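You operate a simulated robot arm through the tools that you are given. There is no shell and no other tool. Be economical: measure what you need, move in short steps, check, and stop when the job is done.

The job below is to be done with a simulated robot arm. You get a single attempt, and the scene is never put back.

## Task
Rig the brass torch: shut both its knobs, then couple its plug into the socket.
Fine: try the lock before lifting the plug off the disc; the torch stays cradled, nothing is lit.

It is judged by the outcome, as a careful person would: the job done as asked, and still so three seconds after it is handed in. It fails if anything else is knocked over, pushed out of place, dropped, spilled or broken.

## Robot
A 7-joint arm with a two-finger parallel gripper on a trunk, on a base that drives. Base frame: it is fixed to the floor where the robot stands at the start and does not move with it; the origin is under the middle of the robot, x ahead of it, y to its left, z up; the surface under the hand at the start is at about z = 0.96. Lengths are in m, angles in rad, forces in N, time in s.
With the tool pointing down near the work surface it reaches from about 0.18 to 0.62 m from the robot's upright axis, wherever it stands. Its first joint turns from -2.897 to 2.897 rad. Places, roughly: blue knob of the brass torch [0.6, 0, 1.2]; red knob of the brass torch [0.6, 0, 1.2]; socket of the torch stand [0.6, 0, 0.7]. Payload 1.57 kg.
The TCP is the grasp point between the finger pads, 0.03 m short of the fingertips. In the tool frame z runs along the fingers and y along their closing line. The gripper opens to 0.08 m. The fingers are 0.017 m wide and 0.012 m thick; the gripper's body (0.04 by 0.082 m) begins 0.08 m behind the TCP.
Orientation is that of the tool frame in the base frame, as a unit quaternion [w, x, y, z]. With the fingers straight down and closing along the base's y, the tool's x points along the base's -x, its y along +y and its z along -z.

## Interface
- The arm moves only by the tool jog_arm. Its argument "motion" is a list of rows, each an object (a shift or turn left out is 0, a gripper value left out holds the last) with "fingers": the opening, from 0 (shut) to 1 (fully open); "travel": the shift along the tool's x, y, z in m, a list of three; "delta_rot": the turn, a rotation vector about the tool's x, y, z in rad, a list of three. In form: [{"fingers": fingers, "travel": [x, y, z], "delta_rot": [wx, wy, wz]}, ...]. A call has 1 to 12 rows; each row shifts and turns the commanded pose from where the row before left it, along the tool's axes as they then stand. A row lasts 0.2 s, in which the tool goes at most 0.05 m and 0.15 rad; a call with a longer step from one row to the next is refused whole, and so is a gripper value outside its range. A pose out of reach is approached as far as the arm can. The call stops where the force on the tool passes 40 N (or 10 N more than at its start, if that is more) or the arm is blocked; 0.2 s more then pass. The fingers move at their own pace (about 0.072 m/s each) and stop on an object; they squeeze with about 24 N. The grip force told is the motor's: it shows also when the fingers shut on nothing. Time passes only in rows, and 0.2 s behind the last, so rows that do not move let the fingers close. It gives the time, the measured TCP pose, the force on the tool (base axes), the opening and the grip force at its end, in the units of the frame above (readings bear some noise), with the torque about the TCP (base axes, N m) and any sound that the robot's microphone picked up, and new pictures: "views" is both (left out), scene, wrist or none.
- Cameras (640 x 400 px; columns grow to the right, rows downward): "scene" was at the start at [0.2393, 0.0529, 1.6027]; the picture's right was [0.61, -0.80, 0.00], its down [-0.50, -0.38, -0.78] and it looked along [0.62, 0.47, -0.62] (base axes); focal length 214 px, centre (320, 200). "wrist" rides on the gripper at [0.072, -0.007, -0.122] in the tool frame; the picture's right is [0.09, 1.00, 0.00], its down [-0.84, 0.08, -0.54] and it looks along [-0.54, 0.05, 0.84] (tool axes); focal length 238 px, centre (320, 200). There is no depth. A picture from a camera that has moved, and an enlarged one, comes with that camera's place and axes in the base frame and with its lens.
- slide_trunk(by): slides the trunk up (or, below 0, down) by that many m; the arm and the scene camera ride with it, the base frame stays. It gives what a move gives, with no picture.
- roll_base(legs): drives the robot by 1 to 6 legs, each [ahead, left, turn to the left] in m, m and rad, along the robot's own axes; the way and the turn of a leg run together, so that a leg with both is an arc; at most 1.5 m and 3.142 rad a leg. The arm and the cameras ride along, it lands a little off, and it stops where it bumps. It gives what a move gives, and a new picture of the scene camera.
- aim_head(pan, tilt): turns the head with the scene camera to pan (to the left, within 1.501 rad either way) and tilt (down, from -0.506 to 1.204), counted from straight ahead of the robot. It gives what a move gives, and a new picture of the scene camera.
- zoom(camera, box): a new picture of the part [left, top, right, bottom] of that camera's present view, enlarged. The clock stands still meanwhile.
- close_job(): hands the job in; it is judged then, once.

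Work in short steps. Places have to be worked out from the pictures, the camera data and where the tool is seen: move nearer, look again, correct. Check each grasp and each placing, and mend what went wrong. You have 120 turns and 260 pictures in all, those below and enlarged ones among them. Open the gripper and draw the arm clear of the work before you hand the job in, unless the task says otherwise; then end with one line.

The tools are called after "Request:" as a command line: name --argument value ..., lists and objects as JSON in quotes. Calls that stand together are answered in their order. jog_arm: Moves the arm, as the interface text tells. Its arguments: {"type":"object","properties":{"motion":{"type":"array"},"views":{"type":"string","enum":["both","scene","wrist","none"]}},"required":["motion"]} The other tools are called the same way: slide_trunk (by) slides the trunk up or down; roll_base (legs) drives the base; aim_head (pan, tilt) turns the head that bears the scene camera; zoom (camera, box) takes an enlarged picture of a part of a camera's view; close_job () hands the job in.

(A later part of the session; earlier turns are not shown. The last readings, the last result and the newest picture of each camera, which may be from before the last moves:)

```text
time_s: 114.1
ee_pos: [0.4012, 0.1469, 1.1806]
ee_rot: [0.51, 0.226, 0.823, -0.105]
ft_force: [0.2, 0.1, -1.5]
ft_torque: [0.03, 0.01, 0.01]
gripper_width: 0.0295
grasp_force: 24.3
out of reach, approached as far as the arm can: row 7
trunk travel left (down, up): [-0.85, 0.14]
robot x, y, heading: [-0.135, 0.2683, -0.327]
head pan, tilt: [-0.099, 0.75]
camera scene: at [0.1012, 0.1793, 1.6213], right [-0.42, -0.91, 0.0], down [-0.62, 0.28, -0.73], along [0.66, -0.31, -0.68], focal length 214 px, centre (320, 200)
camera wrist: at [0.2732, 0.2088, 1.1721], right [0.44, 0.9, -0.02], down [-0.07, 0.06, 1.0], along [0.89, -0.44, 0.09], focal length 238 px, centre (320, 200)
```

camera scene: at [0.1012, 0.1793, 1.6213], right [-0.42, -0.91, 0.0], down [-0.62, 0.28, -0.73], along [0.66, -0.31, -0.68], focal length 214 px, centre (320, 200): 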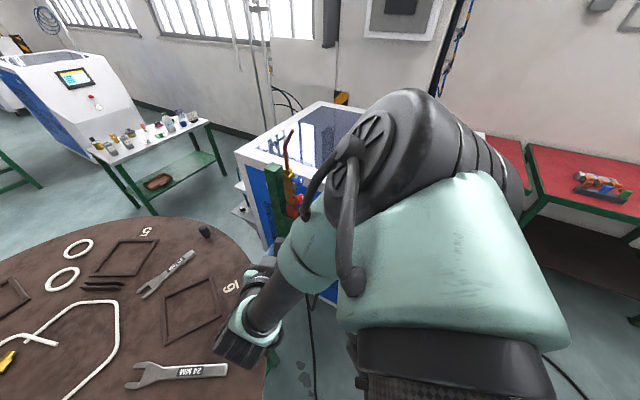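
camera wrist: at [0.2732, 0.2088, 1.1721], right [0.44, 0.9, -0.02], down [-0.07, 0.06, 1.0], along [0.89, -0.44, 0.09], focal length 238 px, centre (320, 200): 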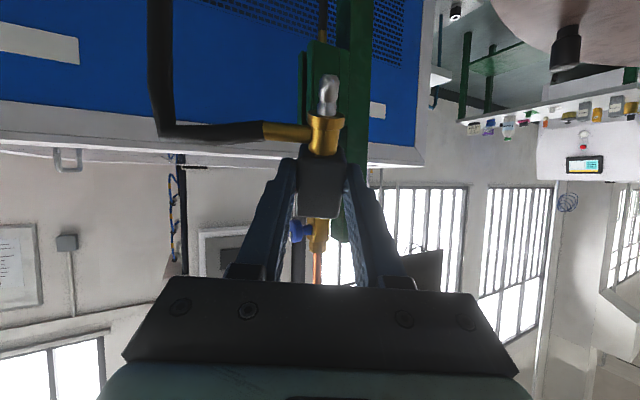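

Now shifting 8 cm toward -y so the hand clears the disc's rim, then lowering the trunk.

Request:
jog_arm --motion '[{"travel": [-0.013, -0.035, 0.021]}, {"travel": [-0.013, -0.035, 0.021]}, {}]' --views "none"

Request:
slide_trunk --by -0.2

Request:
jog_arm --motion '[{"delta_rot": [-0.05, -0.12, 0]}, {"delta_rot": [-0.05, -0.12, 0]}, {"delta_rot": [0, -0.12, 0]}]' --views "both"

```text
time_s: 114.9
ee_pos: [0.436, 0.0934, 1.2122]
ee_rot: [0.507, 0.228, 0.825, -0.105]
ft_force: [-0.9, -1.5, -1.6]
ft_torque: [0.03, 0.01, -0.01]
gripper_width: 0.0294
grasp_force: 24.4
out of reach, approached as far as the arm can: row 1, 2
trunk travel left (down, up): [-0.85, 0.14]
robot x, y, heading: [-0.1349, 0.2671, -0.328]
head pan, tilt: [-0.099, 0.75]
```

```text
time_s: 117.1
ee_pos: [0.4351, 0.0943, 1.0108]
ee_rot: [0.508, 0.227, 0.824, -0.104]
ft_force: [0.3, -0.2, -1.0]
ft_torque: [0.02, 0.05, 0.01]
gripper_width: 0.0297
grasp_force: 24.1
trunk travel left (down, up): [-0.65, 0.34]
robot x, y, heading: [-0.141, 0.2645, -0.331]
head pan, tilt: [-0.099, 0.75]
```

```text
time_s: 117.9
ee_pos: [0.4707, 0.1892, 1.0896]
ee_rot: [0.652, 0.189, 0.726, -0.108]
ft_force: [-0.4, -1.5, -1.8]
ft_torque: [0.01, 0.03, 0.0]
gripper_width: 0.0293
grasp_force: 24.4
out of reach, approached as far as the arm can: row 1, 2, 3
trunk travel left (down, up): [-0.65, 0.34]
robot x, y, heading: [-0.1363, 0.2706, -0.331]
head pan, tilt: [-0.099, 0.75]
camera scene: at [0.1007, 0.1775, 1.4212], right [-0.42, -0.91, 0.0], down [-0.62, 0.28, -0.73], along [0.66, -0.31, -0.68], focal length 214 px, centre (320, 200)
camera wrist: at [0.3513, 0.243, 1.0333], right [0.41, 0.91, 0.0], down [-0.39, 0.18, 0.9], along [0.82, -0.37, 0.43], focal length 238 px, centre (320, 200)
```

scene: 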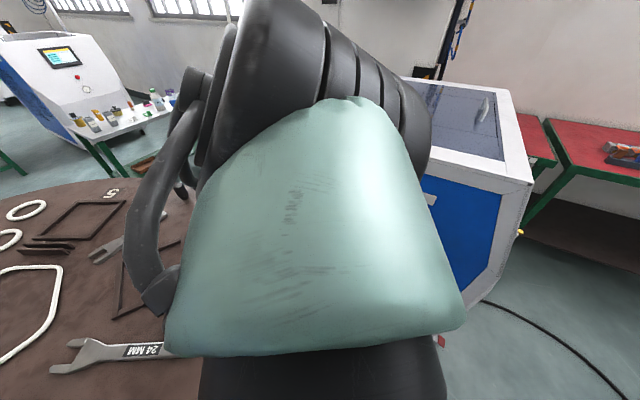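
wrist: 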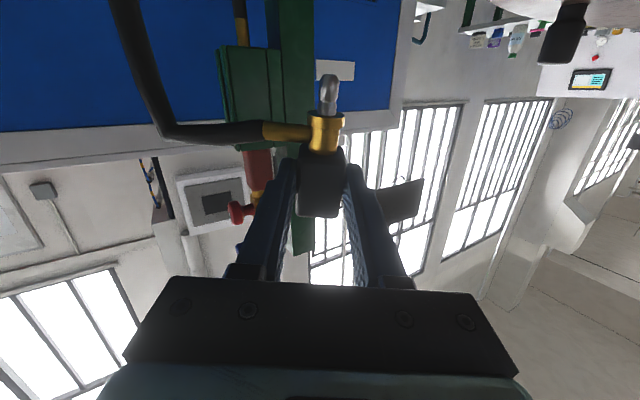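

At this short reach the wrist can't level. As with the knobs, I'll back the base 0.3 m straight so the arm can extend with the tool level, then lower, then drive forward to the socket.

Request:
roll_base --legs '[[-0.3, 0, 0]]'

Request:
jog_arm --motion '[{"travel": [0, -0.02, 0.04]}, {"travel": [0, -0.02, 0.04]}, {"travel": [0, -0.02, 0.04]}, {"travel": [0, -0.02, 0.03], "delta_rot": [0, -0.1, 0]}, {"delta_rot": [0, -0.1, 0]}]' --views "both"

```text
time_s: 119.9
ee_pos: [0.1889, 0.287, 1.0907]
ee_rot: [0.652, 0.189, 0.726, -0.107]
ft_force: [-0.3, 0.1, -2.0]
ft_torque: [0.0, -0.01, 0.03]
gripper_width: 0.0295
grasp_force: 23.7
trunk travel left (down, up): [-0.65, 0.34]
robot x, y, heading: [-0.4173, 0.3623, -0.331]
head pan, tilt: [-0.099, 0.75]
camera scene: at [-0.1804, 0.2741, 1.4214], right [-0.42, -0.91, 0.0], down [-0.62, 0.28, -0.73], along [0.67, -0.3, -0.68], focal length 214 px, centre (320, 200)
```

scene: 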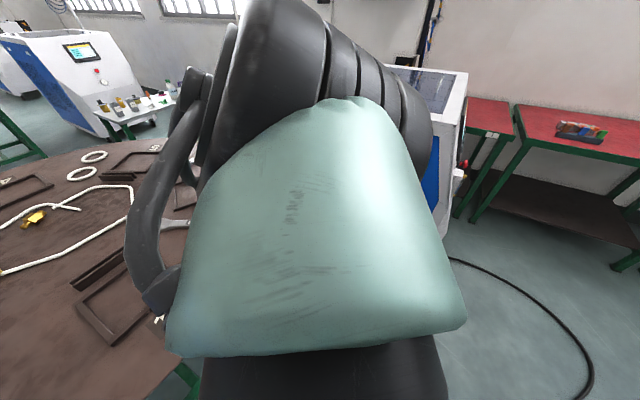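

```text
time_s: 121.1
ee_pos: [0.3249, 0.2607, 1.1577]
ee_rot: [0.711, 0.19, 0.663, -0.135]
ft_force: [0.3, 0.0, -1.1]
ft_torque: [0.03, -0.01, -0.03]
gripper_width: 0.0298
grasp_force: 24.0
out of reach, approached as far as the arm can: row 1, 2, 3, 4, 5
trunk travel left (down, up): [-0.65, 0.34]
robot x, y, heading: [-0.417, 0.3619, -0.327]
head pan, tilt: [-0.099, 0.75]
camera scene: at [-0.18, 0.2755, 1.4214], right [-0.42, -0.91, 0.0], down [-0.62, 0.28, -0.73], along [0.66, -0.31, -0.68], focal length 214 px, centre (320, 200)
camera wrist: at [0.2182, 0.3148, 1.0794], right [0.45, 0.89, 0.0], down [-0.52, 0.26, 0.81], along [0.73, -0.37, 0.58], focal length 238 px, centre (320, 200)
```

scene: 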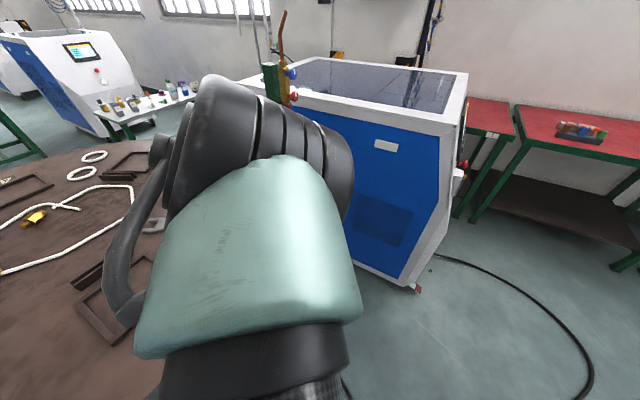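
wrist: 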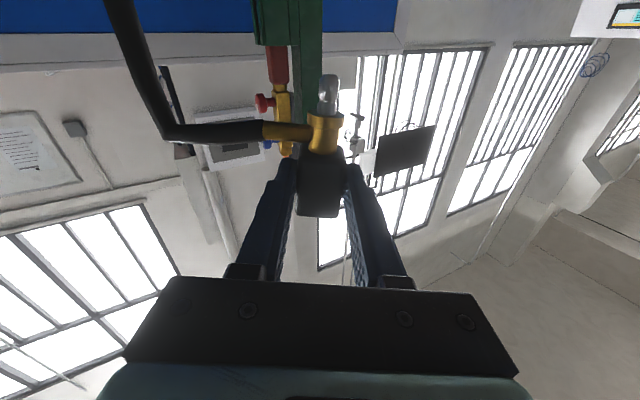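

The limit is that the hand must be higher relative to the trunk. I'll raise the commanded hand ~6 cm and reach forward, then compensate with the trunk.

Request:
jog_arm --motion '[{"travel": [-0.03, 0, 0.03]}, {"travel": [-0.03, 0, 0.03]}, {"travel": [-0.02, 0, 0.0]}]' --views "none"

```text
time_s: 121.9
ee_pos: [0.3688, 0.2356, 1.2477]
ee_rot: [0.721, 0.176, 0.658, -0.125]
ft_force: [0.0, -0.3, -1.5]
ft_torque: [0.02, 0.06, 0.03]
gripper_width: 0.0295
grasp_force: 24.0
out of reach, approached as far as the arm can: row 1
trunk travel left (down, up): [-0.65, 0.34]
robot x, y, heading: [-0.4197, 0.3636, -0.331]
head pan, tilt: [-0.099, 0.75]
```

Reachable again. Moving 12 cm toward -y (clear of the disc) and trimming pitch/roll/yaw to level.

Request:
jog_arm --motion '[{"travel": [-0.002, -0.036, 0.017]}, {"travel": [-0.002, -0.036, 0.017]}, {"travel": [-0.002, -0.036, 0.017]}, {"delta_rot": [-0.07, 0.07, -0.09]}, {}]' --views "wrist"

```text
time_s: 123.1
ee_pos: [0.3693, 0.1544, 1.2721]
ee_rot: [0.715, 0.186, 0.661, -0.131]
ft_force: [0.4, 0.0, -1.1]
ft_torque: [0.01, 0.01, -0.04]
gripper_width: 0.0294
grasp_force: 24.2
out of reach, approached as far as the arm can: row 2, 3, 4
trunk travel left (down, up): [-0.65, 0.34]
robot x, y, heading: [-0.4164, 0.3641, -0.325]
head pan, tilt: [-0.099, 0.75]
camera wrist: at [0.2637, 0.2059, 1.1921], right [0.44, 0.9, 0.0], down [-0.53, 0.26, 0.81], along [0.73, -0.35, 0.59], focal length 238 px, centre (320, 200)
```

wrist: 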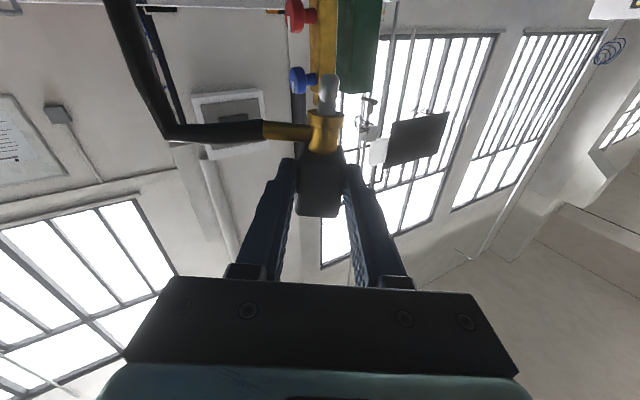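

The arm prefers the tool yawed a bit left of the robot's heading, so I'll take tool heading ≈ -5° instead (hose still clears the machine). Yawing.

Request:
jog_arm --motion '[{"delta_rot": [-0.12, 0, 0]}, {"delta_rot": [-0.12, 0.03, 0]}, {"delta_rot": [-0.1, 0.03, 0]}, {}]' --views "both"

```text
time_s: 124.1
ee_pos: [0.3691, 0.1545, 1.2713]
ee_rot: [0.715, 0.185, 0.661, -0.13]
ft_force: [-0.6, -0.5, -0.9]
ft_torque: [0.04, 0.03, 0.01]
gripper_width: 0.0293
grasp_force: 24.4
out of reach, approached as far as the arm can: row 1, 2, 3
trunk travel left (down, up): [-0.65, 0.34]
robot x, y, heading: [-0.4139, 0.3603, -0.331]
head pan, tilt: [-0.099, 0.75]
camera scene: at [-0.1799, 0.2739, 1.4213], right [-0.42, -0.91, 0.0], down [-0.62, 0.28, -0.73], along [0.66, -0.3, -0.68], focal length 214 px, centre (320, 200)
camera wrist: at [0.2639, 0.206, 1.1917], right [0.44, 0.9, 0.0], down [-0.53, 0.26, 0.81], along [0.73, -0.35, 0.59], focal length 238 px, centre (320, 200)
```

scene: 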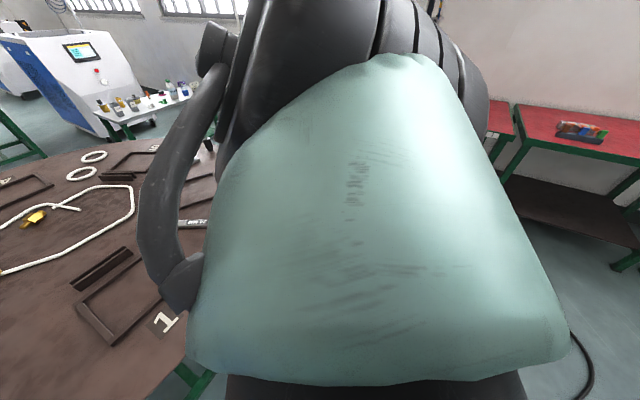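
wrist: 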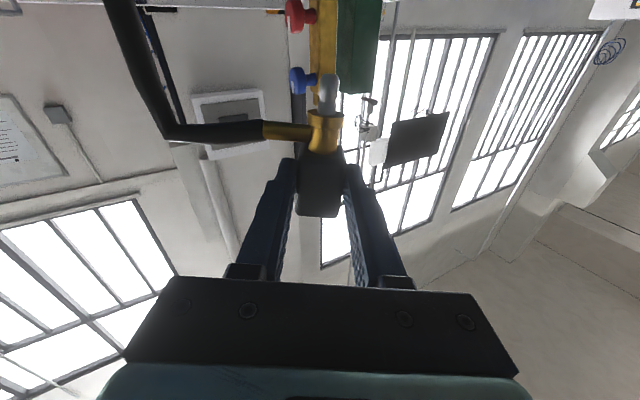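

I'll try easing the hand back and down 5 cm and then yawing.

Request:
jog_arm --motion '[{"travel": [0.02, 0, -0.03]}, {"travel": [0.02, 0, -0.03]}, {"travel": [0.02, 0, 0], "delta_rot": [-0.1, 0.0, 0]}, {"delta_rot": [-0.1, 0, 0]}, {"delta_rot": [-0.1, 0, 0]}]' --views "none"

```text
time_s: 125.3
ee_pos: [0.3324, 0.2244, 1.2279]
ee_rot: [0.7, 0.167, 0.687, -0.103]
ft_force: [-1.0, -0.4, -1.7]
ft_torque: [0.0, 0.02, -0.02]
gripper_width: 0.0294
grasp_force: 23.8
out of reach, approached as far as the arm can: row 1, 2, 3, 4, 5
trunk travel left (down, up): [-0.65, 0.34]
robot x, y, heading: [-0.4175, 0.3637, -0.325]
head pan, tilt: [-0.099, 0.75]
```

I'll pitch the tool down ~0.4 rad to relax the wrist, move right and forward, then level again at longer extension.

Request:
jog_arm --motion '[{"delta_rot": [0, 0.14, 0]}, {"delta_rot": [0, 0.14, 0]}, {"delta_rot": [0, 0.14, 0]}, {"travel": [0, -0.03, 0.0]}, {"travel": [0, -0.04, 0.0]}, {"travel": [0, -0.04, 0]}, {}]' --views "scene"

```text
time_s: 126.9
ee_pos: [0.2962, 0.1276, 1.237]
ee_rot: [0.554, 0.181, 0.81, -0.067]
ft_force: [1.0, 1.0, -1.4]
ft_torque: [0.01, -0.01, 0.02]
gripper_width: 0.0297
grasp_force: 23.9
trunk travel left (down, up): [-0.65, 0.34]
robot x, y, heading: [-0.4182, 0.3634, -0.333]
head pan, tilt: [-0.099, 0.75]
camera scene: at [-0.1796, 0.2745, 1.4212], right [-0.42, -0.91, 0.0], down [-0.62, 0.28, -0.73], along [0.66, -0.3, -0.68], focal length 214 px, centre (320, 200)
```

scene: 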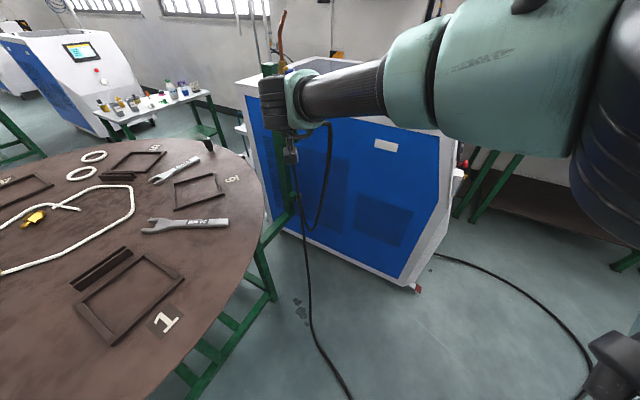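

Good — the elbow is now out to the right as in the posture that worked. Extending forward 8 cm while levelling and yawing left.

Request:
jog_arm --motion '[{"travel": [-0.012, 0, 0.028]}, {"travel": [-0.012, 0, 0.028]}, {"travel": [-0.012, 0, 0.028]}, {"delta_rot": [-0.07, -0.1, 0]}, {"delta_rot": [-0.07, -0.1, 0]}, {"delta_rot": [-0.07, -0.1, 0]}, {"delta_rot": [0, -0.08, 0]}]' --views "scene"

```text
time_s: 128.5
ee_pos: [0.3778, 0.0891, 1.2432]
ee_rot: [0.714, 0.109, 0.692, -0.017]
ft_force: [0.1, -0.5, -1.4]
ft_torque: [0.04, 0.03, 0.01]
gripper_width: 0.0294
grasp_force: 24.5
trunk travel left (down, up): [-0.65, 0.34]
robot x, y, heading: [-0.418, 0.3615, -0.328]
head pan, tilt: [-0.099, 0.75]
camera scene: at [-0.1799, 0.2745, 1.4214], right [-0.42, -0.91, 0.0], down [-0.62, 0.28, -0.73], along [0.66, -0.3, -0.68], focal length 214 px, centre (320, 200)
```

scene: 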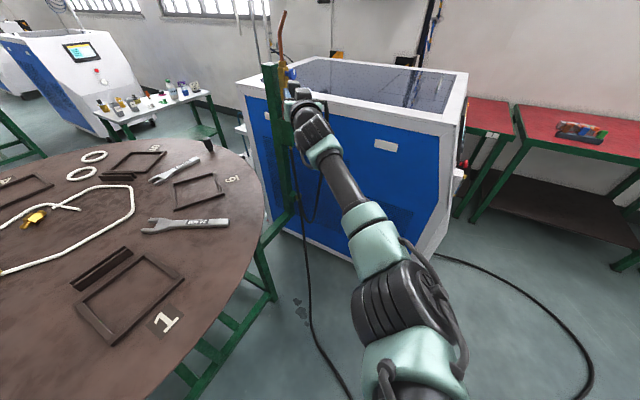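

Excellent posture, tool heading -10°, nearly level. Fix the roll, then lower the trunk 0.38 m and look at the socket.

Request:
jog_arm --motion '[{"delta_rot": [0, 0.018, -0.13]}, {}]' --views "none"

Request:
slide_trunk --by -0.38

Request:
aim_head --pan 0.1 --tilt 0.4

Request:
zoom --camera "scene" --box '[280, 140, 440, 260]'

```text
time_s: 129.1
ee_pos: [0.3773, 0.0879, 1.2453]
ee_rot: [0.705, 0.064, 0.703, -0.063]
ft_force: [0.9, 0.1, -1.3]
ft_torque: [0.03, 0.02, -0.01]
gripper_width: 0.0294
grasp_force: 24.2
trunk travel left (down, up): [-0.65, 0.34]
robot x, y, heading: [-0.4197, 0.3613, -0.33]
head pan, tilt: [-0.099, 0.75]
```

```text
time_s: 132.8
ee_pos: [0.3782, 0.089, 0.8648]
ee_rot: [0.705, 0.065, 0.703, -0.063]
ft_force: [-0.4, 0.3, -1.1]
ft_torque: [0.03, 0.01, -0.02]
gripper_width: 0.0297
grasp_force: 24.0
trunk travel left (down, up): [-0.27, 0.72]
robot x, y, heading: [-0.4163, 0.3625, -0.331]
head pan, tilt: [-0.099, 0.75]
```

```text
time_s: 133.6
ee_pos: [0.3774, 0.0878, 0.8652]
ee_rot: [0.705, 0.064, 0.703, -0.061]
ft_force: [-0.2, 0.5, -1.2]
ft_torque: [0.01, 0.02, -0.01]
gripper_width: 0.0294
grasp_force: 23.9
trunk travel left (down, up): [-0.27, 0.72]
robot x, y, heading: [-0.4172, 0.3614, -0.332]
head pan, tilt: [0.099, 0.4]
camera scene: at [-0.1651, 0.2872, 1.0723], right [-0.23, -0.97, 0.0], down [-0.38, 0.09, -0.92], along [0.9, -0.21, -0.39], focal length 214 px, centre (320, 200)
```

scene: 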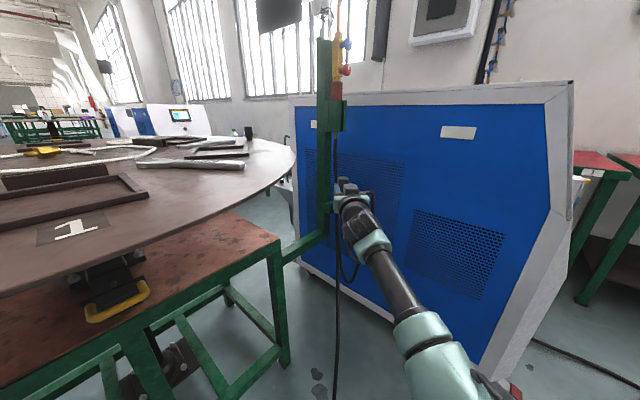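

```text
3.33 times, centred on (360, 200) of scene
camera zoom: at [-0.1651, 0.2872, 1.0723], right [-0.23, -0.97, 0.0], down [-0.38, 0.09, -0.92], along [0.9, -0.21, -0.39], focal length 715 px, centre (187, 200)
```

zoom: 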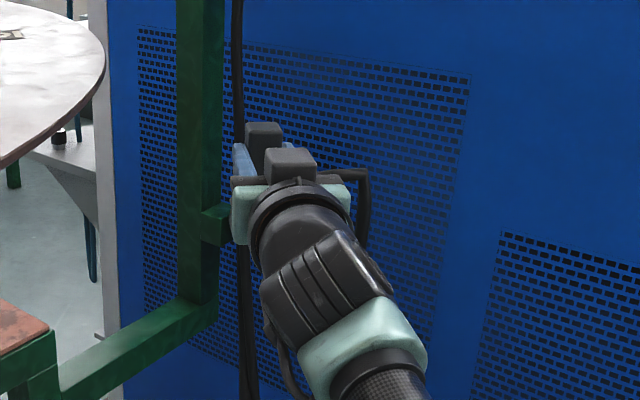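

The hand hides the socket from the head camera; checking the wrist view.

Request:
jog_arm --motion '[{}]' --views "wrist"

Request:
zoom --camera "wrist" --box '[220, 0, 420, 130]'

```text
time_s: 134.0
ee_pos: [0.3776, 0.0879, 0.8647]
ee_rot: [0.705, 0.065, 0.703, -0.063]
ft_force: [0.5, 0.5, -0.8]
ft_torque: [0.04, 0.03, 0.02]
gripper_width: 0.0297
grasp_force: 23.8
trunk travel left (down, up): [-0.27, 0.72]
robot x, y, heading: [-0.4176, 0.363, -0.332]
head pan, tilt: [0.099, 0.4]
camera wrist: at [0.2569, 0.104, 0.7917], right [0.18, 0.98, -0.09], down [-0.52, 0.17, 0.84], along [0.83, -0.1, 0.54], focal length 238 px, centre (320, 200)
```

wrist: 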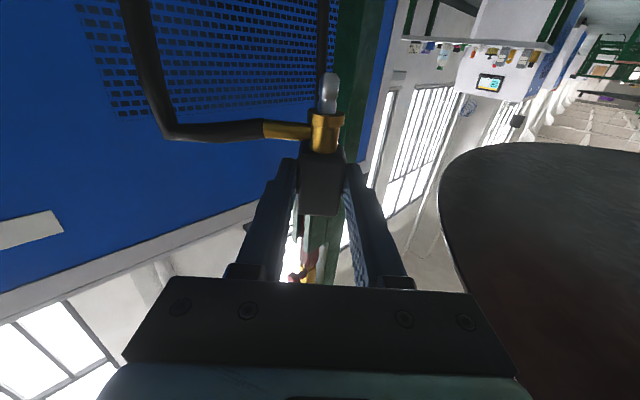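

```text
3.08 times, centred on (320, 65) of wrist
camera zoom: at [0.2569, 0.104, 0.7917], right [0.18, 0.98, -0.09], down [-0.52, 0.17, 0.84], along [0.83, -0.1, 0.54], focal length 733 px, centre (320, 615)
```

zoom: 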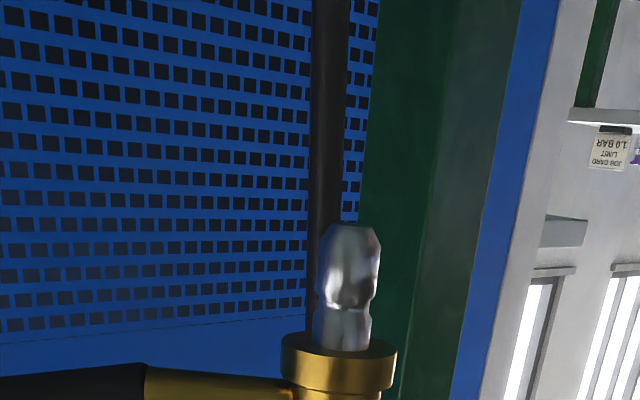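

Combining five earlier sightings, the socket opening is near [0.572, 0.044, 0.733], ±4 mm. To refine, I'll raise the trunk so the head camera can see it under the hand.

Request:
slide_trunk --by 0.14

Request:
aim_head --pan 0.0 --tilt 0.6

Request:
zoom --camera "scene" --box '[280, 100, 380, 200]'

```text
time_s: 135.7
ee_pos: [0.3778, 0.0898, 1.0051]
ee_rot: [0.705, 0.065, 0.703, -0.062]
ft_force: [-0.2, 0.5, -1.8]
ft_torque: [0.04, 0.04, 0.0]
gripper_width: 0.0296
grasp_force: 23.9
trunk travel left (down, up): [-0.41, 0.58]
robot x, y, heading: [-0.4146, 0.3644, -0.33]
head pan, tilt: [0.099, 0.4]
```

```text
time_s: 136.4
ee_pos: [0.3776, 0.0884, 1.0053]
ee_rot: [0.706, 0.065, 0.702, -0.061]
ft_force: [-0.7, 0.6, -1.6]
ft_torque: [0.01, 0.05, 0.0]
gripper_width: 0.0294
grasp_force: 24.4
trunk travel left (down, up): [-0.41, 0.58]
robot x, y, heading: [-0.4156, 0.3587, -0.332]
head pan, tilt: [0.0, 0.6]
camera scene: at [-0.1716, 0.2798, 1.1942], right [-0.32, -0.95, 0.0], down [-0.53, 0.18, -0.83], along [0.78, -0.27, -0.56], focal length 214 px, centre (320, 200)
```

scene: 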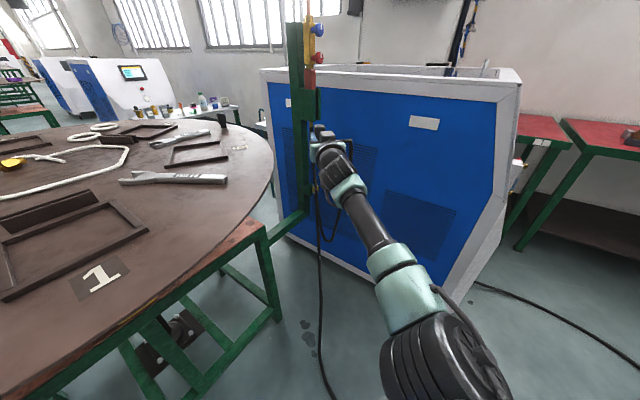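

```text
4.00 times, centred on (330, 150) of scene
camera zoom: at [-0.1716, 0.2798, 1.1942], right [-0.32, -0.95, 0.0], down [-0.53, 0.18, -0.83], along [0.78, -0.27, -0.56], focal length 858 px, centre (280, 400)
```

zoom: 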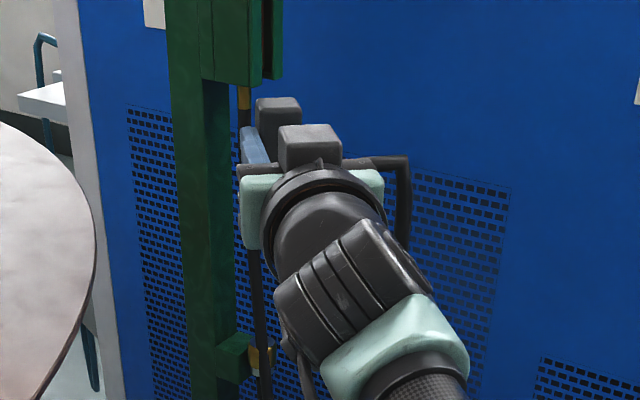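

Request:
zoom --camera "scene" --box '[295, 170, 343, 206]'

```text
11.11 times, centred on (319, 188) of scene
camera zoom: at [-0.1716, 0.2798, 1.1942], right [-0.32, -0.95, 0.0], down [-0.53, 0.18, -0.83], along [0.78, -0.27, -0.56], focal length 2383 px, centre (331, 333)
```

zoom: 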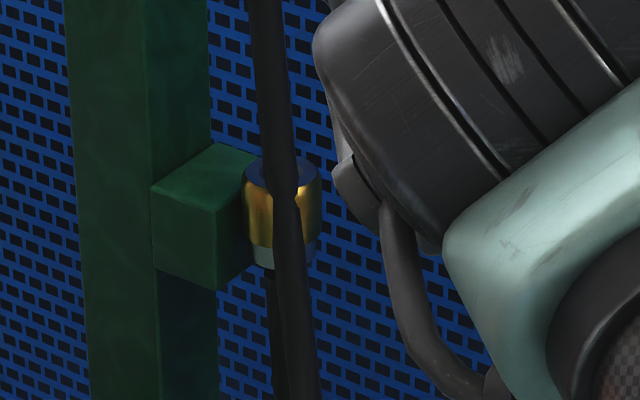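

The head view confirms the socket top at [0.572, 0.044, 0.7335] — a great match. I'll lower to TCP z≈0.83 (tip just above socket height) and drive forward in stages, watching the wrist view.

Request:
slide_trunk --by -0.17

Request:
roll_base --legs '[[0.12, 0.012, 0]]'

Request:
jog_arm --motion '[{}]' --views "wrist"

```text
time_s: 138.3
ee_pos: [0.3781, 0.0891, 0.8353]
ee_rot: [0.705, 0.064, 0.703, -0.062]
ft_force: [0.2, -0.4, -0.2]
ft_torque: [0.01, 0.0, -0.03]
gripper_width: 0.0293
grasp_force: 23.9
trunk travel left (down, up): [-0.24, 0.75]
robot x, y, heading: [-0.4164, 0.3612, -0.33]
head pan, tilt: [0.0, 0.6]
```

```text
time_s: 139.6
ee_pos: [0.4971, 0.062, 0.835]
ee_rot: [0.706, 0.064, 0.703, -0.06]
ft_force: [-0.6, 0.4, -2.1]
ft_torque: [0.0, 0.02, -0.01]
gripper_width: 0.0293
grasp_force: 23.8
trunk travel left (down, up): [-0.24, 0.75]
robot x, y, heading: [-0.2991, 0.3363, -0.323]
head pan, tilt: [0.0, 0.6]
camera scene: at [-0.0539, 0.2526, 1.0241], right [-0.32, -0.95, 0.0], down [-0.54, 0.18, -0.82], along [0.78, -0.27, -0.57], focal length 214 px, centre (320, 200)
```

scene: 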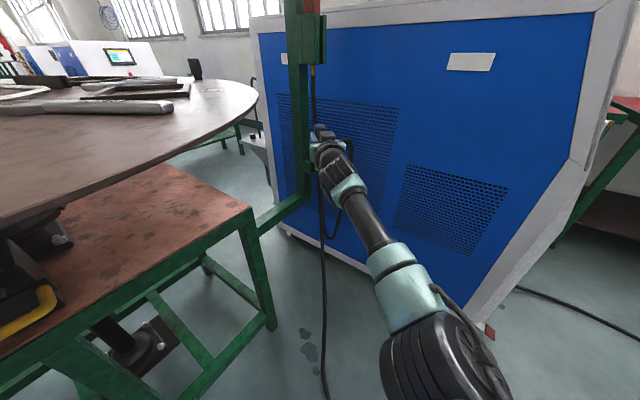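

```text
time_s: 140.0
ee_pos: [0.4968, 0.0623, 0.8356]
ee_rot: [0.706, 0.064, 0.703, -0.061]
ft_force: [-0.5, 0.5, -2.0]
ft_torque: [-0.03, 0.03, 0.02]
gripper_width: 0.0294
grasp_force: 23.7
trunk travel left (down, up): [-0.24, 0.75]
robot x, y, heading: [-0.303, 0.3361, -0.331]
head pan, tilt: [0.0, 0.6]
camera wrist: at [0.375, 0.0776, 0.7614], right [0.18, 0.98, -0.09], down [-0.52, 0.17, 0.84], along [0.83, -0.1, 0.54], focal length 238 px, centre (320, 200)
```

wrist: 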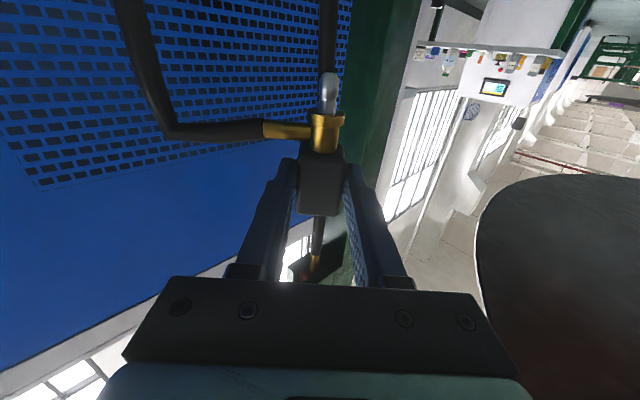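

The torch's own hose strand hangs right in front of the socket. To sweep it to the -y side, I'll offset the plug +y by 2.5 cm, advance ~4 cm, then sweep back in -y, at tip height just above the socket.

Request:
jog_arm --motion '[{"travel": [0.022, 0.012, 0]}, {"travel": [0, 0.013, 0]}, {"travel": [0, 0, 0.015]}, {"travel": [0, 0, 0.015]}, {"travel": [0, 0, 0.013]}]' --views "wrist"

Request:
zoom --camera "wrist" --box '[230, 0, 420, 140]'

```text
time_s: 141.2
ee_pos: [0.5424, 0.0793, 0.8127]
ee_rot: [0.706, 0.064, 0.702, -0.061]
ft_force: [-0.9, -0.2, -1.4]
ft_torque: [0.04, -0.01, 0.0]
gripper_width: 0.0296
grasp_force: 23.8
trunk travel left (down, up): [-0.24, 0.75]
robot x, y, heading: [-0.3012, 0.3371, -0.327]
head pan, tilt: [0.0, 0.6]
camera wrist: at [0.4212, 0.0953, 0.74], right [0.18, 0.98, -0.09], down [-0.52, 0.17, 0.83], along [0.83, -0.1, 0.54], focal length 238 px, centre (320, 200)
```

wrist: 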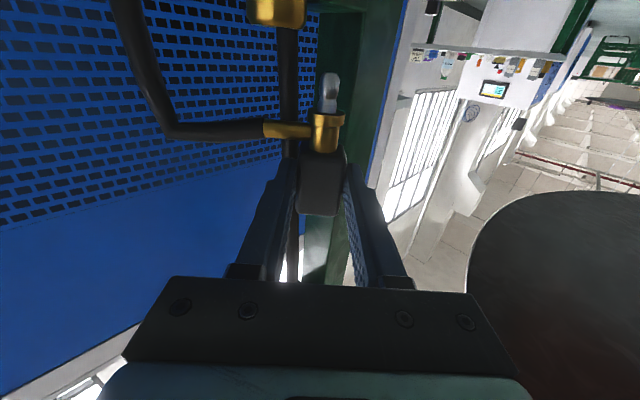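

```text
2.86 times, centred on (325, 70) of wrist
camera zoom: at [0.4212, 0.0953, 0.74], right [0.18, 0.98, -0.09], down [-0.52, 0.17, 0.83], along [0.83, -0.1, 0.54], focal length 681 px, centre (306, 571)
```

zoom: 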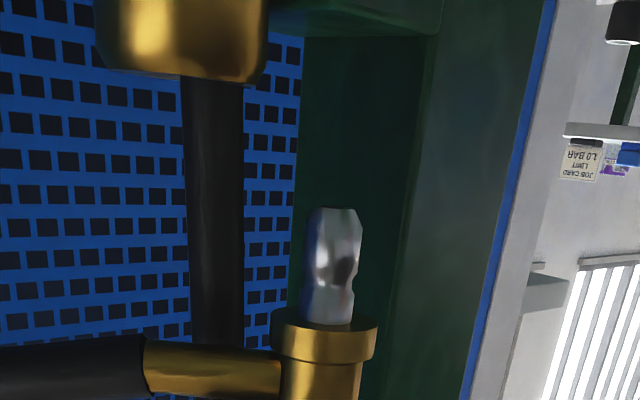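

The wrist view now shows the socket and that the torch hose hangs behind it. The socket is 30 mm to tool -y and ~14 mm further in depth; aligning above it.

Request:
jog_arm --motion '[{"travel": [0, -0.015, 0]}, {"travel": [0, -0.015, 0]}, {"travel": [0, 0, 0.007]}, {"travel": [0, 0, 0.007]}, {}]' --views "wrist"

Request:
zoom --camera "wrist" --box '[230, 0, 420, 140]'

Request:
aim_head --pan 0.6 --tilt 0.5

```text
time_s: 142.4
ee_pos: [0.5366, 0.0508, 0.8155]
ee_rot: [0.706, 0.064, 0.703, -0.06]
ft_force: [0.3, -0.4, -2.4]
ft_torque: [0.02, 0.03, -0.01]
gripper_width: 0.0296
grasp_force: 23.9
out of reach, approached as far as the arm can: row 2, 3, 4
trunk travel left (down, up): [-0.24, 0.75]
robot x, y, heading: [-0.2989, 0.332, -0.333]
head pan, tilt: [0.0, 0.6]
camera wrist: at [0.4151, 0.0674, 0.7428], right [0.18, 0.98, -0.09], down [-0.52, 0.17, 0.83], along [0.83, -0.1, 0.54], focal length 238 px, centre (320, 200)
```

wrist: 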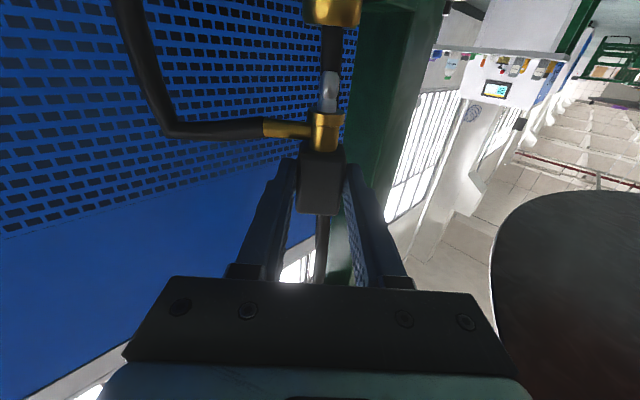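

```text
2.86 times, centred on (325, 70) of wrist
camera zoom: at [0.4151, 0.0674, 0.7428], right [0.18, 0.98, -0.09], down [-0.52, 0.17, 0.83], along [0.83, -0.1, 0.54], focal length 681 px, centre (306, 571)
```

zoom: 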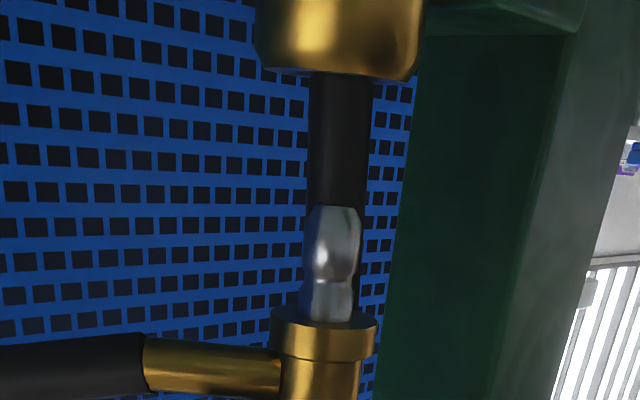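

```text
time_s: 143.4
ee_pos: [0.5358, 0.0514, 0.8162]
ee_rot: [0.706, 0.064, 0.703, -0.061]
ft_force: [0.6, -0.5, -1.0]
ft_torque: [0.01, 0.05, -0.02]
gripper_width: 0.0294
grasp_force: 24.3
trunk travel left (down, up): [-0.24, 0.75]
robot x, y, heading: [-0.3021, 0.3374, -0.325]
head pan, tilt: [0.6, 0.499]
camera scene: at [-0.0499, 0.3055, 1.0332], right [0.27, -0.96, 0.0], down [-0.46, -0.13, -0.88], along [0.85, 0.24, -0.48], focal length 214 px, centre (320, 200)
```

scene: 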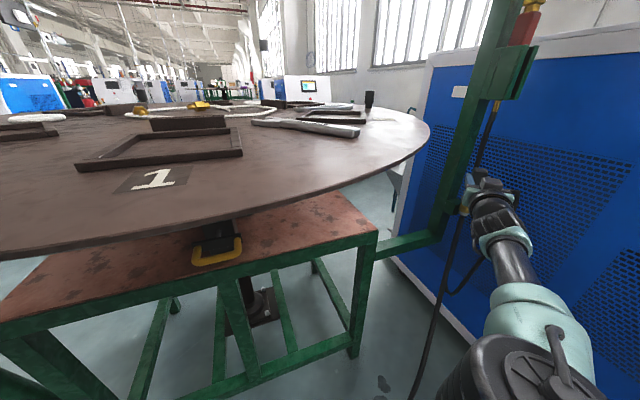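

Nearly aligned, but at full stretch. Retract 3 cm, drive forward 5 cm, then fine-align with the arm.

Request:
jog_arm --motion '[{"travel": [0, 0, -0.02]}, {"travel": [0, 0, -0.02]}]' --views "none"

Request:
roll_base --legs '[[0.05, 0.008, 0]]'

Request:
zoom --camera "wrist" --box '[230, 0, 420, 140]'

Request:
zoom --camera "scene" --box '[450, 170, 530, 230]'

```text
time_s: 144.0
ee_pos: [0.5361, 0.0523, 0.8154]
ee_rot: [0.706, 0.064, 0.703, -0.061]
ft_force: [-0.1, -1.0, -1.0]
ft_torque: [0.0, 0.03, 0.02]
gripper_width: 0.0295
grasp_force: 23.9
out of reach, approached as far as the arm can: row 1, 2
trunk travel left (down, up): [-0.24, 0.75]
robot x, y, heading: [-0.3, 0.3363, -0.329]
head pan, tilt: [0.6, 0.499]
```

```text
time_s: 144.9
ee_pos: [0.5848, 0.0388, 0.8158]
ee_rot: [0.706, 0.067, 0.702, -0.062]
ft_force: [-2.5, -8.7, -0.5]
ft_torque: [-0.03, -0.02, -0.31]
gripper_width: 0.0294
grasp_force: 23.7
trunk travel left (down, up): [-0.24, 0.75]
robot x, y, heading: [-0.2475, 0.3242, -0.332]
head pan, tilt: [0.6, 0.499]
camera scene: at [-0.0002, 0.2964, 1.0333], right [0.27, -0.96, 0.0], down [-0.46, -0.13, -0.88], along [0.85, 0.24, -0.48], focal length 214 px, centre (320, 200)
```

scene: 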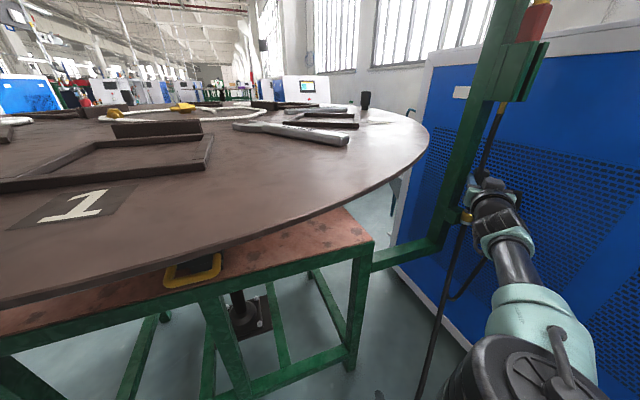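

```text
2.86 times, centred on (325, 70) of wrist
camera zoom: at [0.4642, 0.0563, 0.7433], right [0.18, 0.98, -0.09], down [-0.52, 0.17, 0.84], along [0.83, -0.11, 0.54], focal length 681 px, centre (306, 571)
```

zoom: 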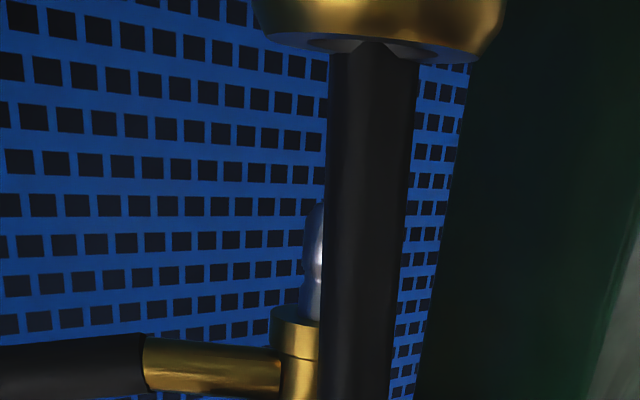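

```text
6.67 times, centred on (490, 200) of scene
camera zoom: at [-0.0002, 0.2964, 1.0333], right [0.27, -0.96, 0.0], down [-0.46, -0.13, -0.88], along [0.85, 0.24, -0.48], focal length 1430 px, centre (-813, 200)
```

zoom: 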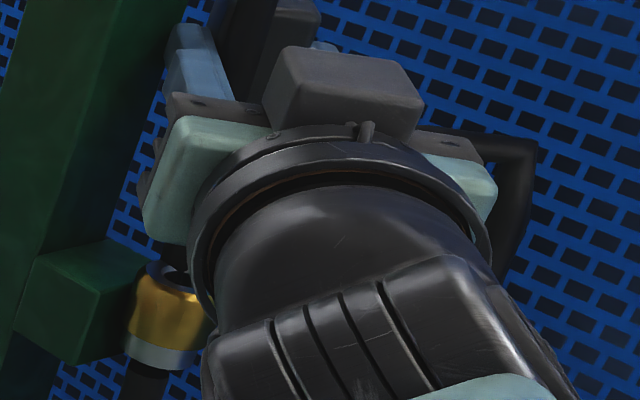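

The retraction was swallowed by the over-reach command and the base overshot by ~3 cm (light 9 N contact). Retracting with the arm now.

Request:
jog_arm --motion '[{"travel": [0, 0, -0.012]}, {"travel": [0, 0, -0.012]}, {"travel": [0, 0, -0.012]}]' --views "wrist"

Request:
zoom --camera "wrist" --box '[230, 0, 420, 140]'

```text
time_s: 145.7
ee_pos: [0.5489, 0.0472, 0.8158]
ee_rot: [0.706, 0.066, 0.703, -0.063]
ft_force: [0.3, 0.1, -0.9]
ft_torque: [0.01, 0.04, -0.03]
gripper_width: 0.0293
grasp_force: 24.2
out of reach, approached as far as the arm can: row 1
trunk travel left (down, up): [-0.24, 0.75]
robot x, y, heading: [-0.2498, 0.3299, -0.326]
head pan, tilt: [0.6, 0.499]
camera wrist: at [0.4283, 0.0633, 0.7434], right [0.18, 0.98, -0.09], down [-0.52, 0.17, 0.83], along [0.83, -0.11, 0.54], focal length 238 px, centre (320, 200)
```

wrist: 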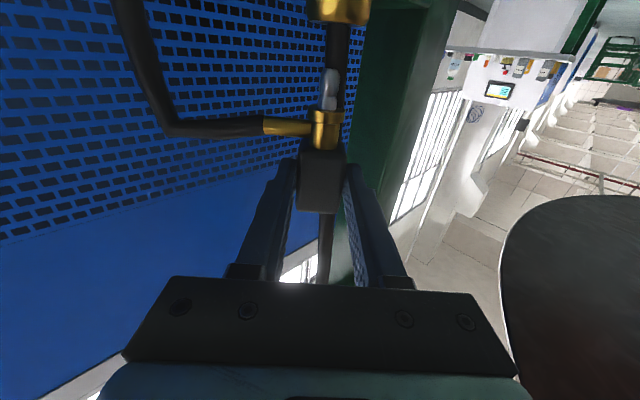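

```text
2.86 times, centred on (325, 70) of wrist
camera zoom: at [0.4283, 0.0633, 0.7434], right [0.18, 0.98, -0.09], down [-0.52, 0.17, 0.83], along [0.83, -0.11, 0.54], focal length 681 px, centre (306, 571)
```

zoom: 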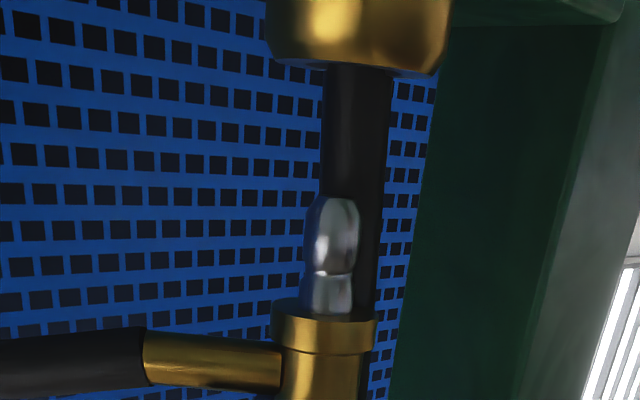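

Nearly centred: the socket is ~2 mm to tool +y and ~2 mm ahead. Trim those, then lower 1.8 cm with the trunk (keeps orientation) to just above the mouth.

Request:
jog_arm --motion '[{"travel": [0, 0.0018, 0.002]}, {}]' --views "none"

Request:
slide_trunk --by -0.018

Request:
zoom --camera "wrist" --box '[230, 0, 420, 140]'

Request:
zoom --camera "scene" --box '[450, 170, 530, 230]'

```text
time_s: 146.3
ee_pos: [0.5512, 0.0488, 0.8167]
ee_rot: [0.705, 0.066, 0.703, -0.063]
ft_force: [0.1, 0.2, -1.1]
ft_torque: [0.02, 0.03, 0.01]
gripper_width: 0.0296
grasp_force: 23.9
trunk travel left (down, up): [-0.24, 0.75]
robot x, y, heading: [-0.2531, 0.3272, -0.326]
head pan, tilt: [0.6, 0.499]
```

```text
time_s: 146.9
ee_pos: [0.5516, 0.0483, 0.7981]
ee_rot: [0.705, 0.066, 0.703, -0.064]
ft_force: [-0.6, -0.4, -1.3]
ft_torque: [-0.01, 0.02, 0.03]
gripper_width: 0.0294
grasp_force: 24.1
trunk travel left (down, up): [-0.222, 0.768]
robot x, y, heading: [-0.2514, 0.3289, -0.328]
head pan, tilt: [0.6, 0.499]
```

```text
2.86 times, centred on (325, 70) of wrist
camera zoom: at [0.4307, 0.0649, 0.7251], right [0.18, 0.98, -0.09], down [-0.52, 0.17, 0.84], along [0.83, -0.11, 0.54], focal length 681 px, centre (306, 571)
```

zoom: 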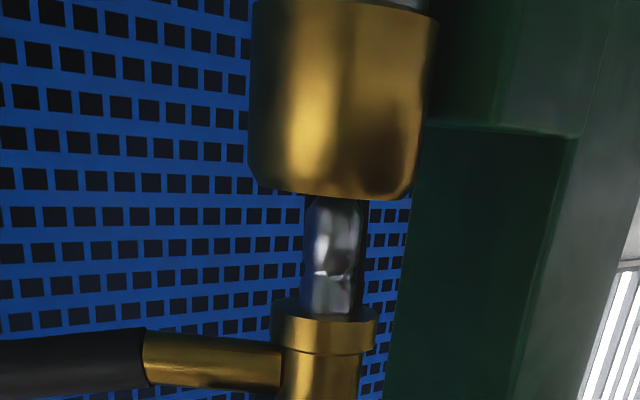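

```text
6.67 times, centred on (490, 200) of scene
camera zoom: at [0.0001, 0.297, 1.0152], right [0.27, -0.96, 0.0], down [-0.46, -0.13, -0.88], along [0.85, 0.24, -0.48], focal length 1430 px, centre (-813, 200)
```

zoom: 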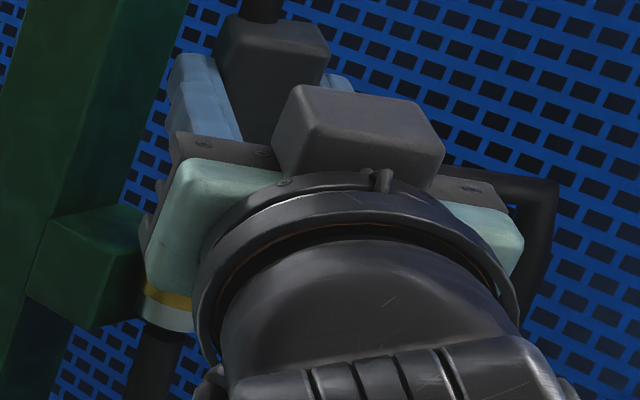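

Tip is laterally centred over the mouth and about 4 mm above it. Lowering 8 mm and reading the force.

Request:
slide_trunk --by -0.008

Request:
zoom --camera "wrist" --box '[230, 0, 420, 140]'

```text
time_s: 147.5
ee_pos: [0.5505, 0.0494, 0.79]
ee_rot: [0.705, 0.067, 0.703, -0.064]
ft_force: [0.0, -1.1, -1.6]
ft_torque: [-0.05, 0.08, 0.0]
gripper_width: 0.0292
grasp_force: 24.4
trunk travel left (down, up): [-0.214, 0.776]
robot x, y, heading: [-0.2511, 0.3249, -0.331]
head pan, tilt: [0.6, 0.499]
```

```text
2.86 times, centred on (325, 70) of wrist
camera zoom: at [0.4305, 0.0646, 0.7169], right [0.18, 0.98, -0.09], down [-0.52, 0.17, 0.84], along [0.83, -0.11, 0.54], focal length 681 px, centre (306, 571)
```

zoom: 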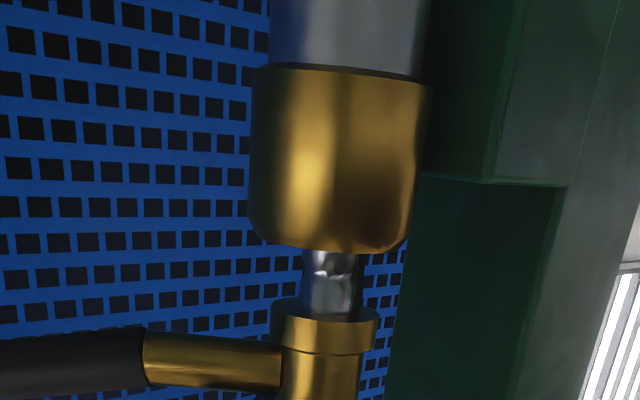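

No contact force; the tip is disappearing into the mouth. Continuing down 6 mm.

Request:
slide_trunk --by -0.006

Request:
zoom --camera "wrist" --box '[230, 0, 420, 140]'

```text
time_s: 148.1
ee_pos: [0.5519, 0.0491, 0.7838]
ee_rot: [0.705, 0.066, 0.703, -0.063]
ft_force: [-1.1, -1.1, -1.2]
ft_torque: [-0.06, 0.13, -0.02]
gripper_width: 0.0293
grasp_force: 24.2
trunk travel left (down, up): [-0.208, 0.782]
robot x, y, heading: [-0.251, 0.3282, -0.326]
head pan, tilt: [0.6, 0.499]
```

```text
2.86 times, centred on (325, 70) of wrist
camera zoom: at [0.4306, 0.0646, 0.7108], right [0.18, 0.98, -0.09], down [-0.52, 0.17, 0.84], along [0.83, -0.11, 0.54], focal length 681 px, centre (306, 571)
```

zoom: 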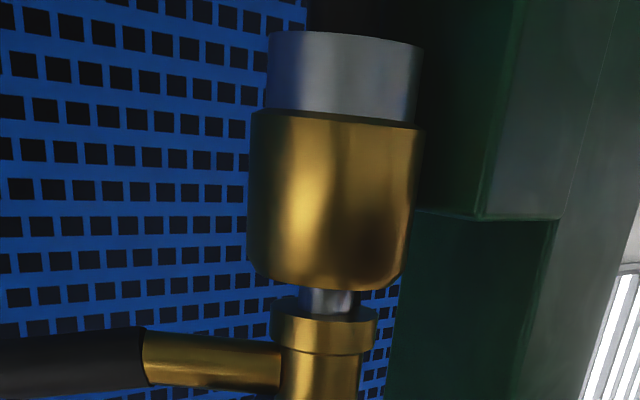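

Going in smoothly, slight side load only. 5 mm more.

Request:
slide_trunk --by -0.005

Request:
zoom --camera "wrist" --box '[230, 0, 420, 140]'

```text
time_s: 148.6
ee_pos: [0.5515, 0.0485, 0.7791]
ee_rot: [0.705, 0.066, 0.703, -0.063]
ft_force: [-1.3, -1.7, -0.6]
ft_torque: [-0.06, 0.11, -0.04]
gripper_width: 0.0297
grasp_force: 24.0
trunk travel left (down, up): [-0.203, 0.787]
robot x, y, heading: [-0.2487, 0.3263, -0.329]
head pan, tilt: [0.6, 0.499]
```

```text
2.86 times, centred on (325, 70) of wrist
camera zoom: at [0.4306, 0.0646, 0.706], right [0.18, 0.98, -0.09], down [-0.52, 0.17, 0.84], along [0.83, -0.11, 0.54], focal length 681 px, centre (306, 571)
```

zoom: 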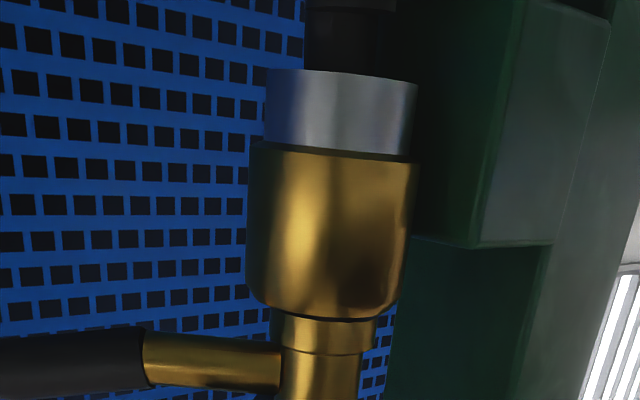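

Almost seated; pushing down in 2–3 mm steps with the arm for force and sound feedback.

Request:
jog_arm --motion '[{"travel": [0.002, 0, 0]}, {"travel": [0.002, 0, 0]}, {}]' --views "none"

Request:
jog_arm --motion '[{"travel": [0.002, 0, 0]}, {"travel": [0.002, 0, 0]}, {}]' --views "wrist"

```text
time_s: 149.4
ee_pos: [0.5514, 0.0484, 0.7783]
ee_rot: [0.707, 0.066, 0.701, -0.063]
ft_force: [10.5, -4.6, 9.7]
ft_torque: [0.02, 0.14, -0.07]
gripper_width: 0.0294
grasp_force: 23.6
trunk travel left (down, up): [-0.203, 0.787]
robot x, y, heading: [-0.2515, 0.3283, -0.328]
head pan, tilt: [0.6, 0.499]
```

```text
time_s: 150.2
ee_pos: [0.55, 0.0494, 0.776]
ee_rot: [0.707, 0.065, 0.701, -0.063]
ft_force: [-1.1, -4.1, 17.1]
ft_torque: [-0.08, -0.38, -0.1]
gripper_width: 0.0298
grasp_force: 24.3
trunk travel left (down, up): [-0.203, 0.787]
robot x, y, heading: [-0.2513, 0.3286, -0.331]
head pan, tilt: [0.6, 0.499]
camera wrist: at [0.4301, 0.0647, 0.7024], right [0.18, 0.98, -0.09], down [-0.53, 0.17, 0.83], along [0.83, -0.1, 0.55], focal length 238 px, centre (320, 200)
```

wrist: 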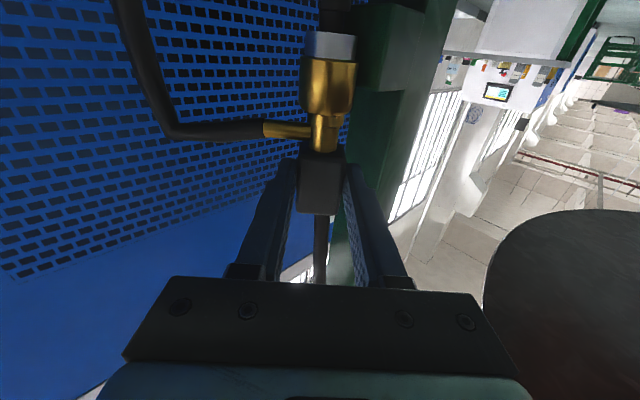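

17 N resistance — the collar/detent is engaging. Pushing a little more.

Request:
jog_arm --motion '[{"travel": [0.002, 0, 0]}, {"travel": [0.002, 0, 0]}, {"travel": [0.002, 0, 0]}, {}]' --views "none"

Request:
zoom --camera "wrist" --box '[230, 0, 420, 140]'

```text
time_s: 151.2
ee_pos: [0.5507, 0.0483, 0.77]
ee_rot: [0.708, 0.065, 0.701, -0.063]
ft_force: [-0.1, -4.0, 17.2]
ft_torque: [-0.12, -0.34, -0.1]
gripper_width: 0.0295
grasp_force: 23.8
trunk travel left (down, up): [-0.203, 0.787]
robot x, y, heading: [-0.249, 0.3265, -0.328]
head pan, tilt: [0.6, 0.499]
```

```text
2.86 times, centred on (325, 70) of wrist
camera zoom: at [0.4299, 0.0647, 0.696], right [0.18, 0.98, -0.09], down [-0.53, 0.17, 0.83], along [0.83, -0.1, 0.55], focal length 681 px, centre (306, 571)
```

zoom: 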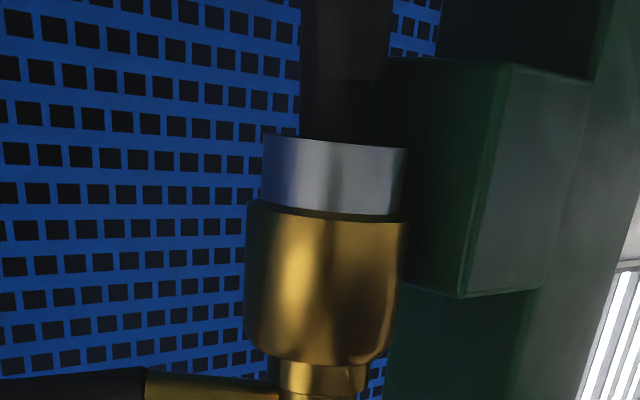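

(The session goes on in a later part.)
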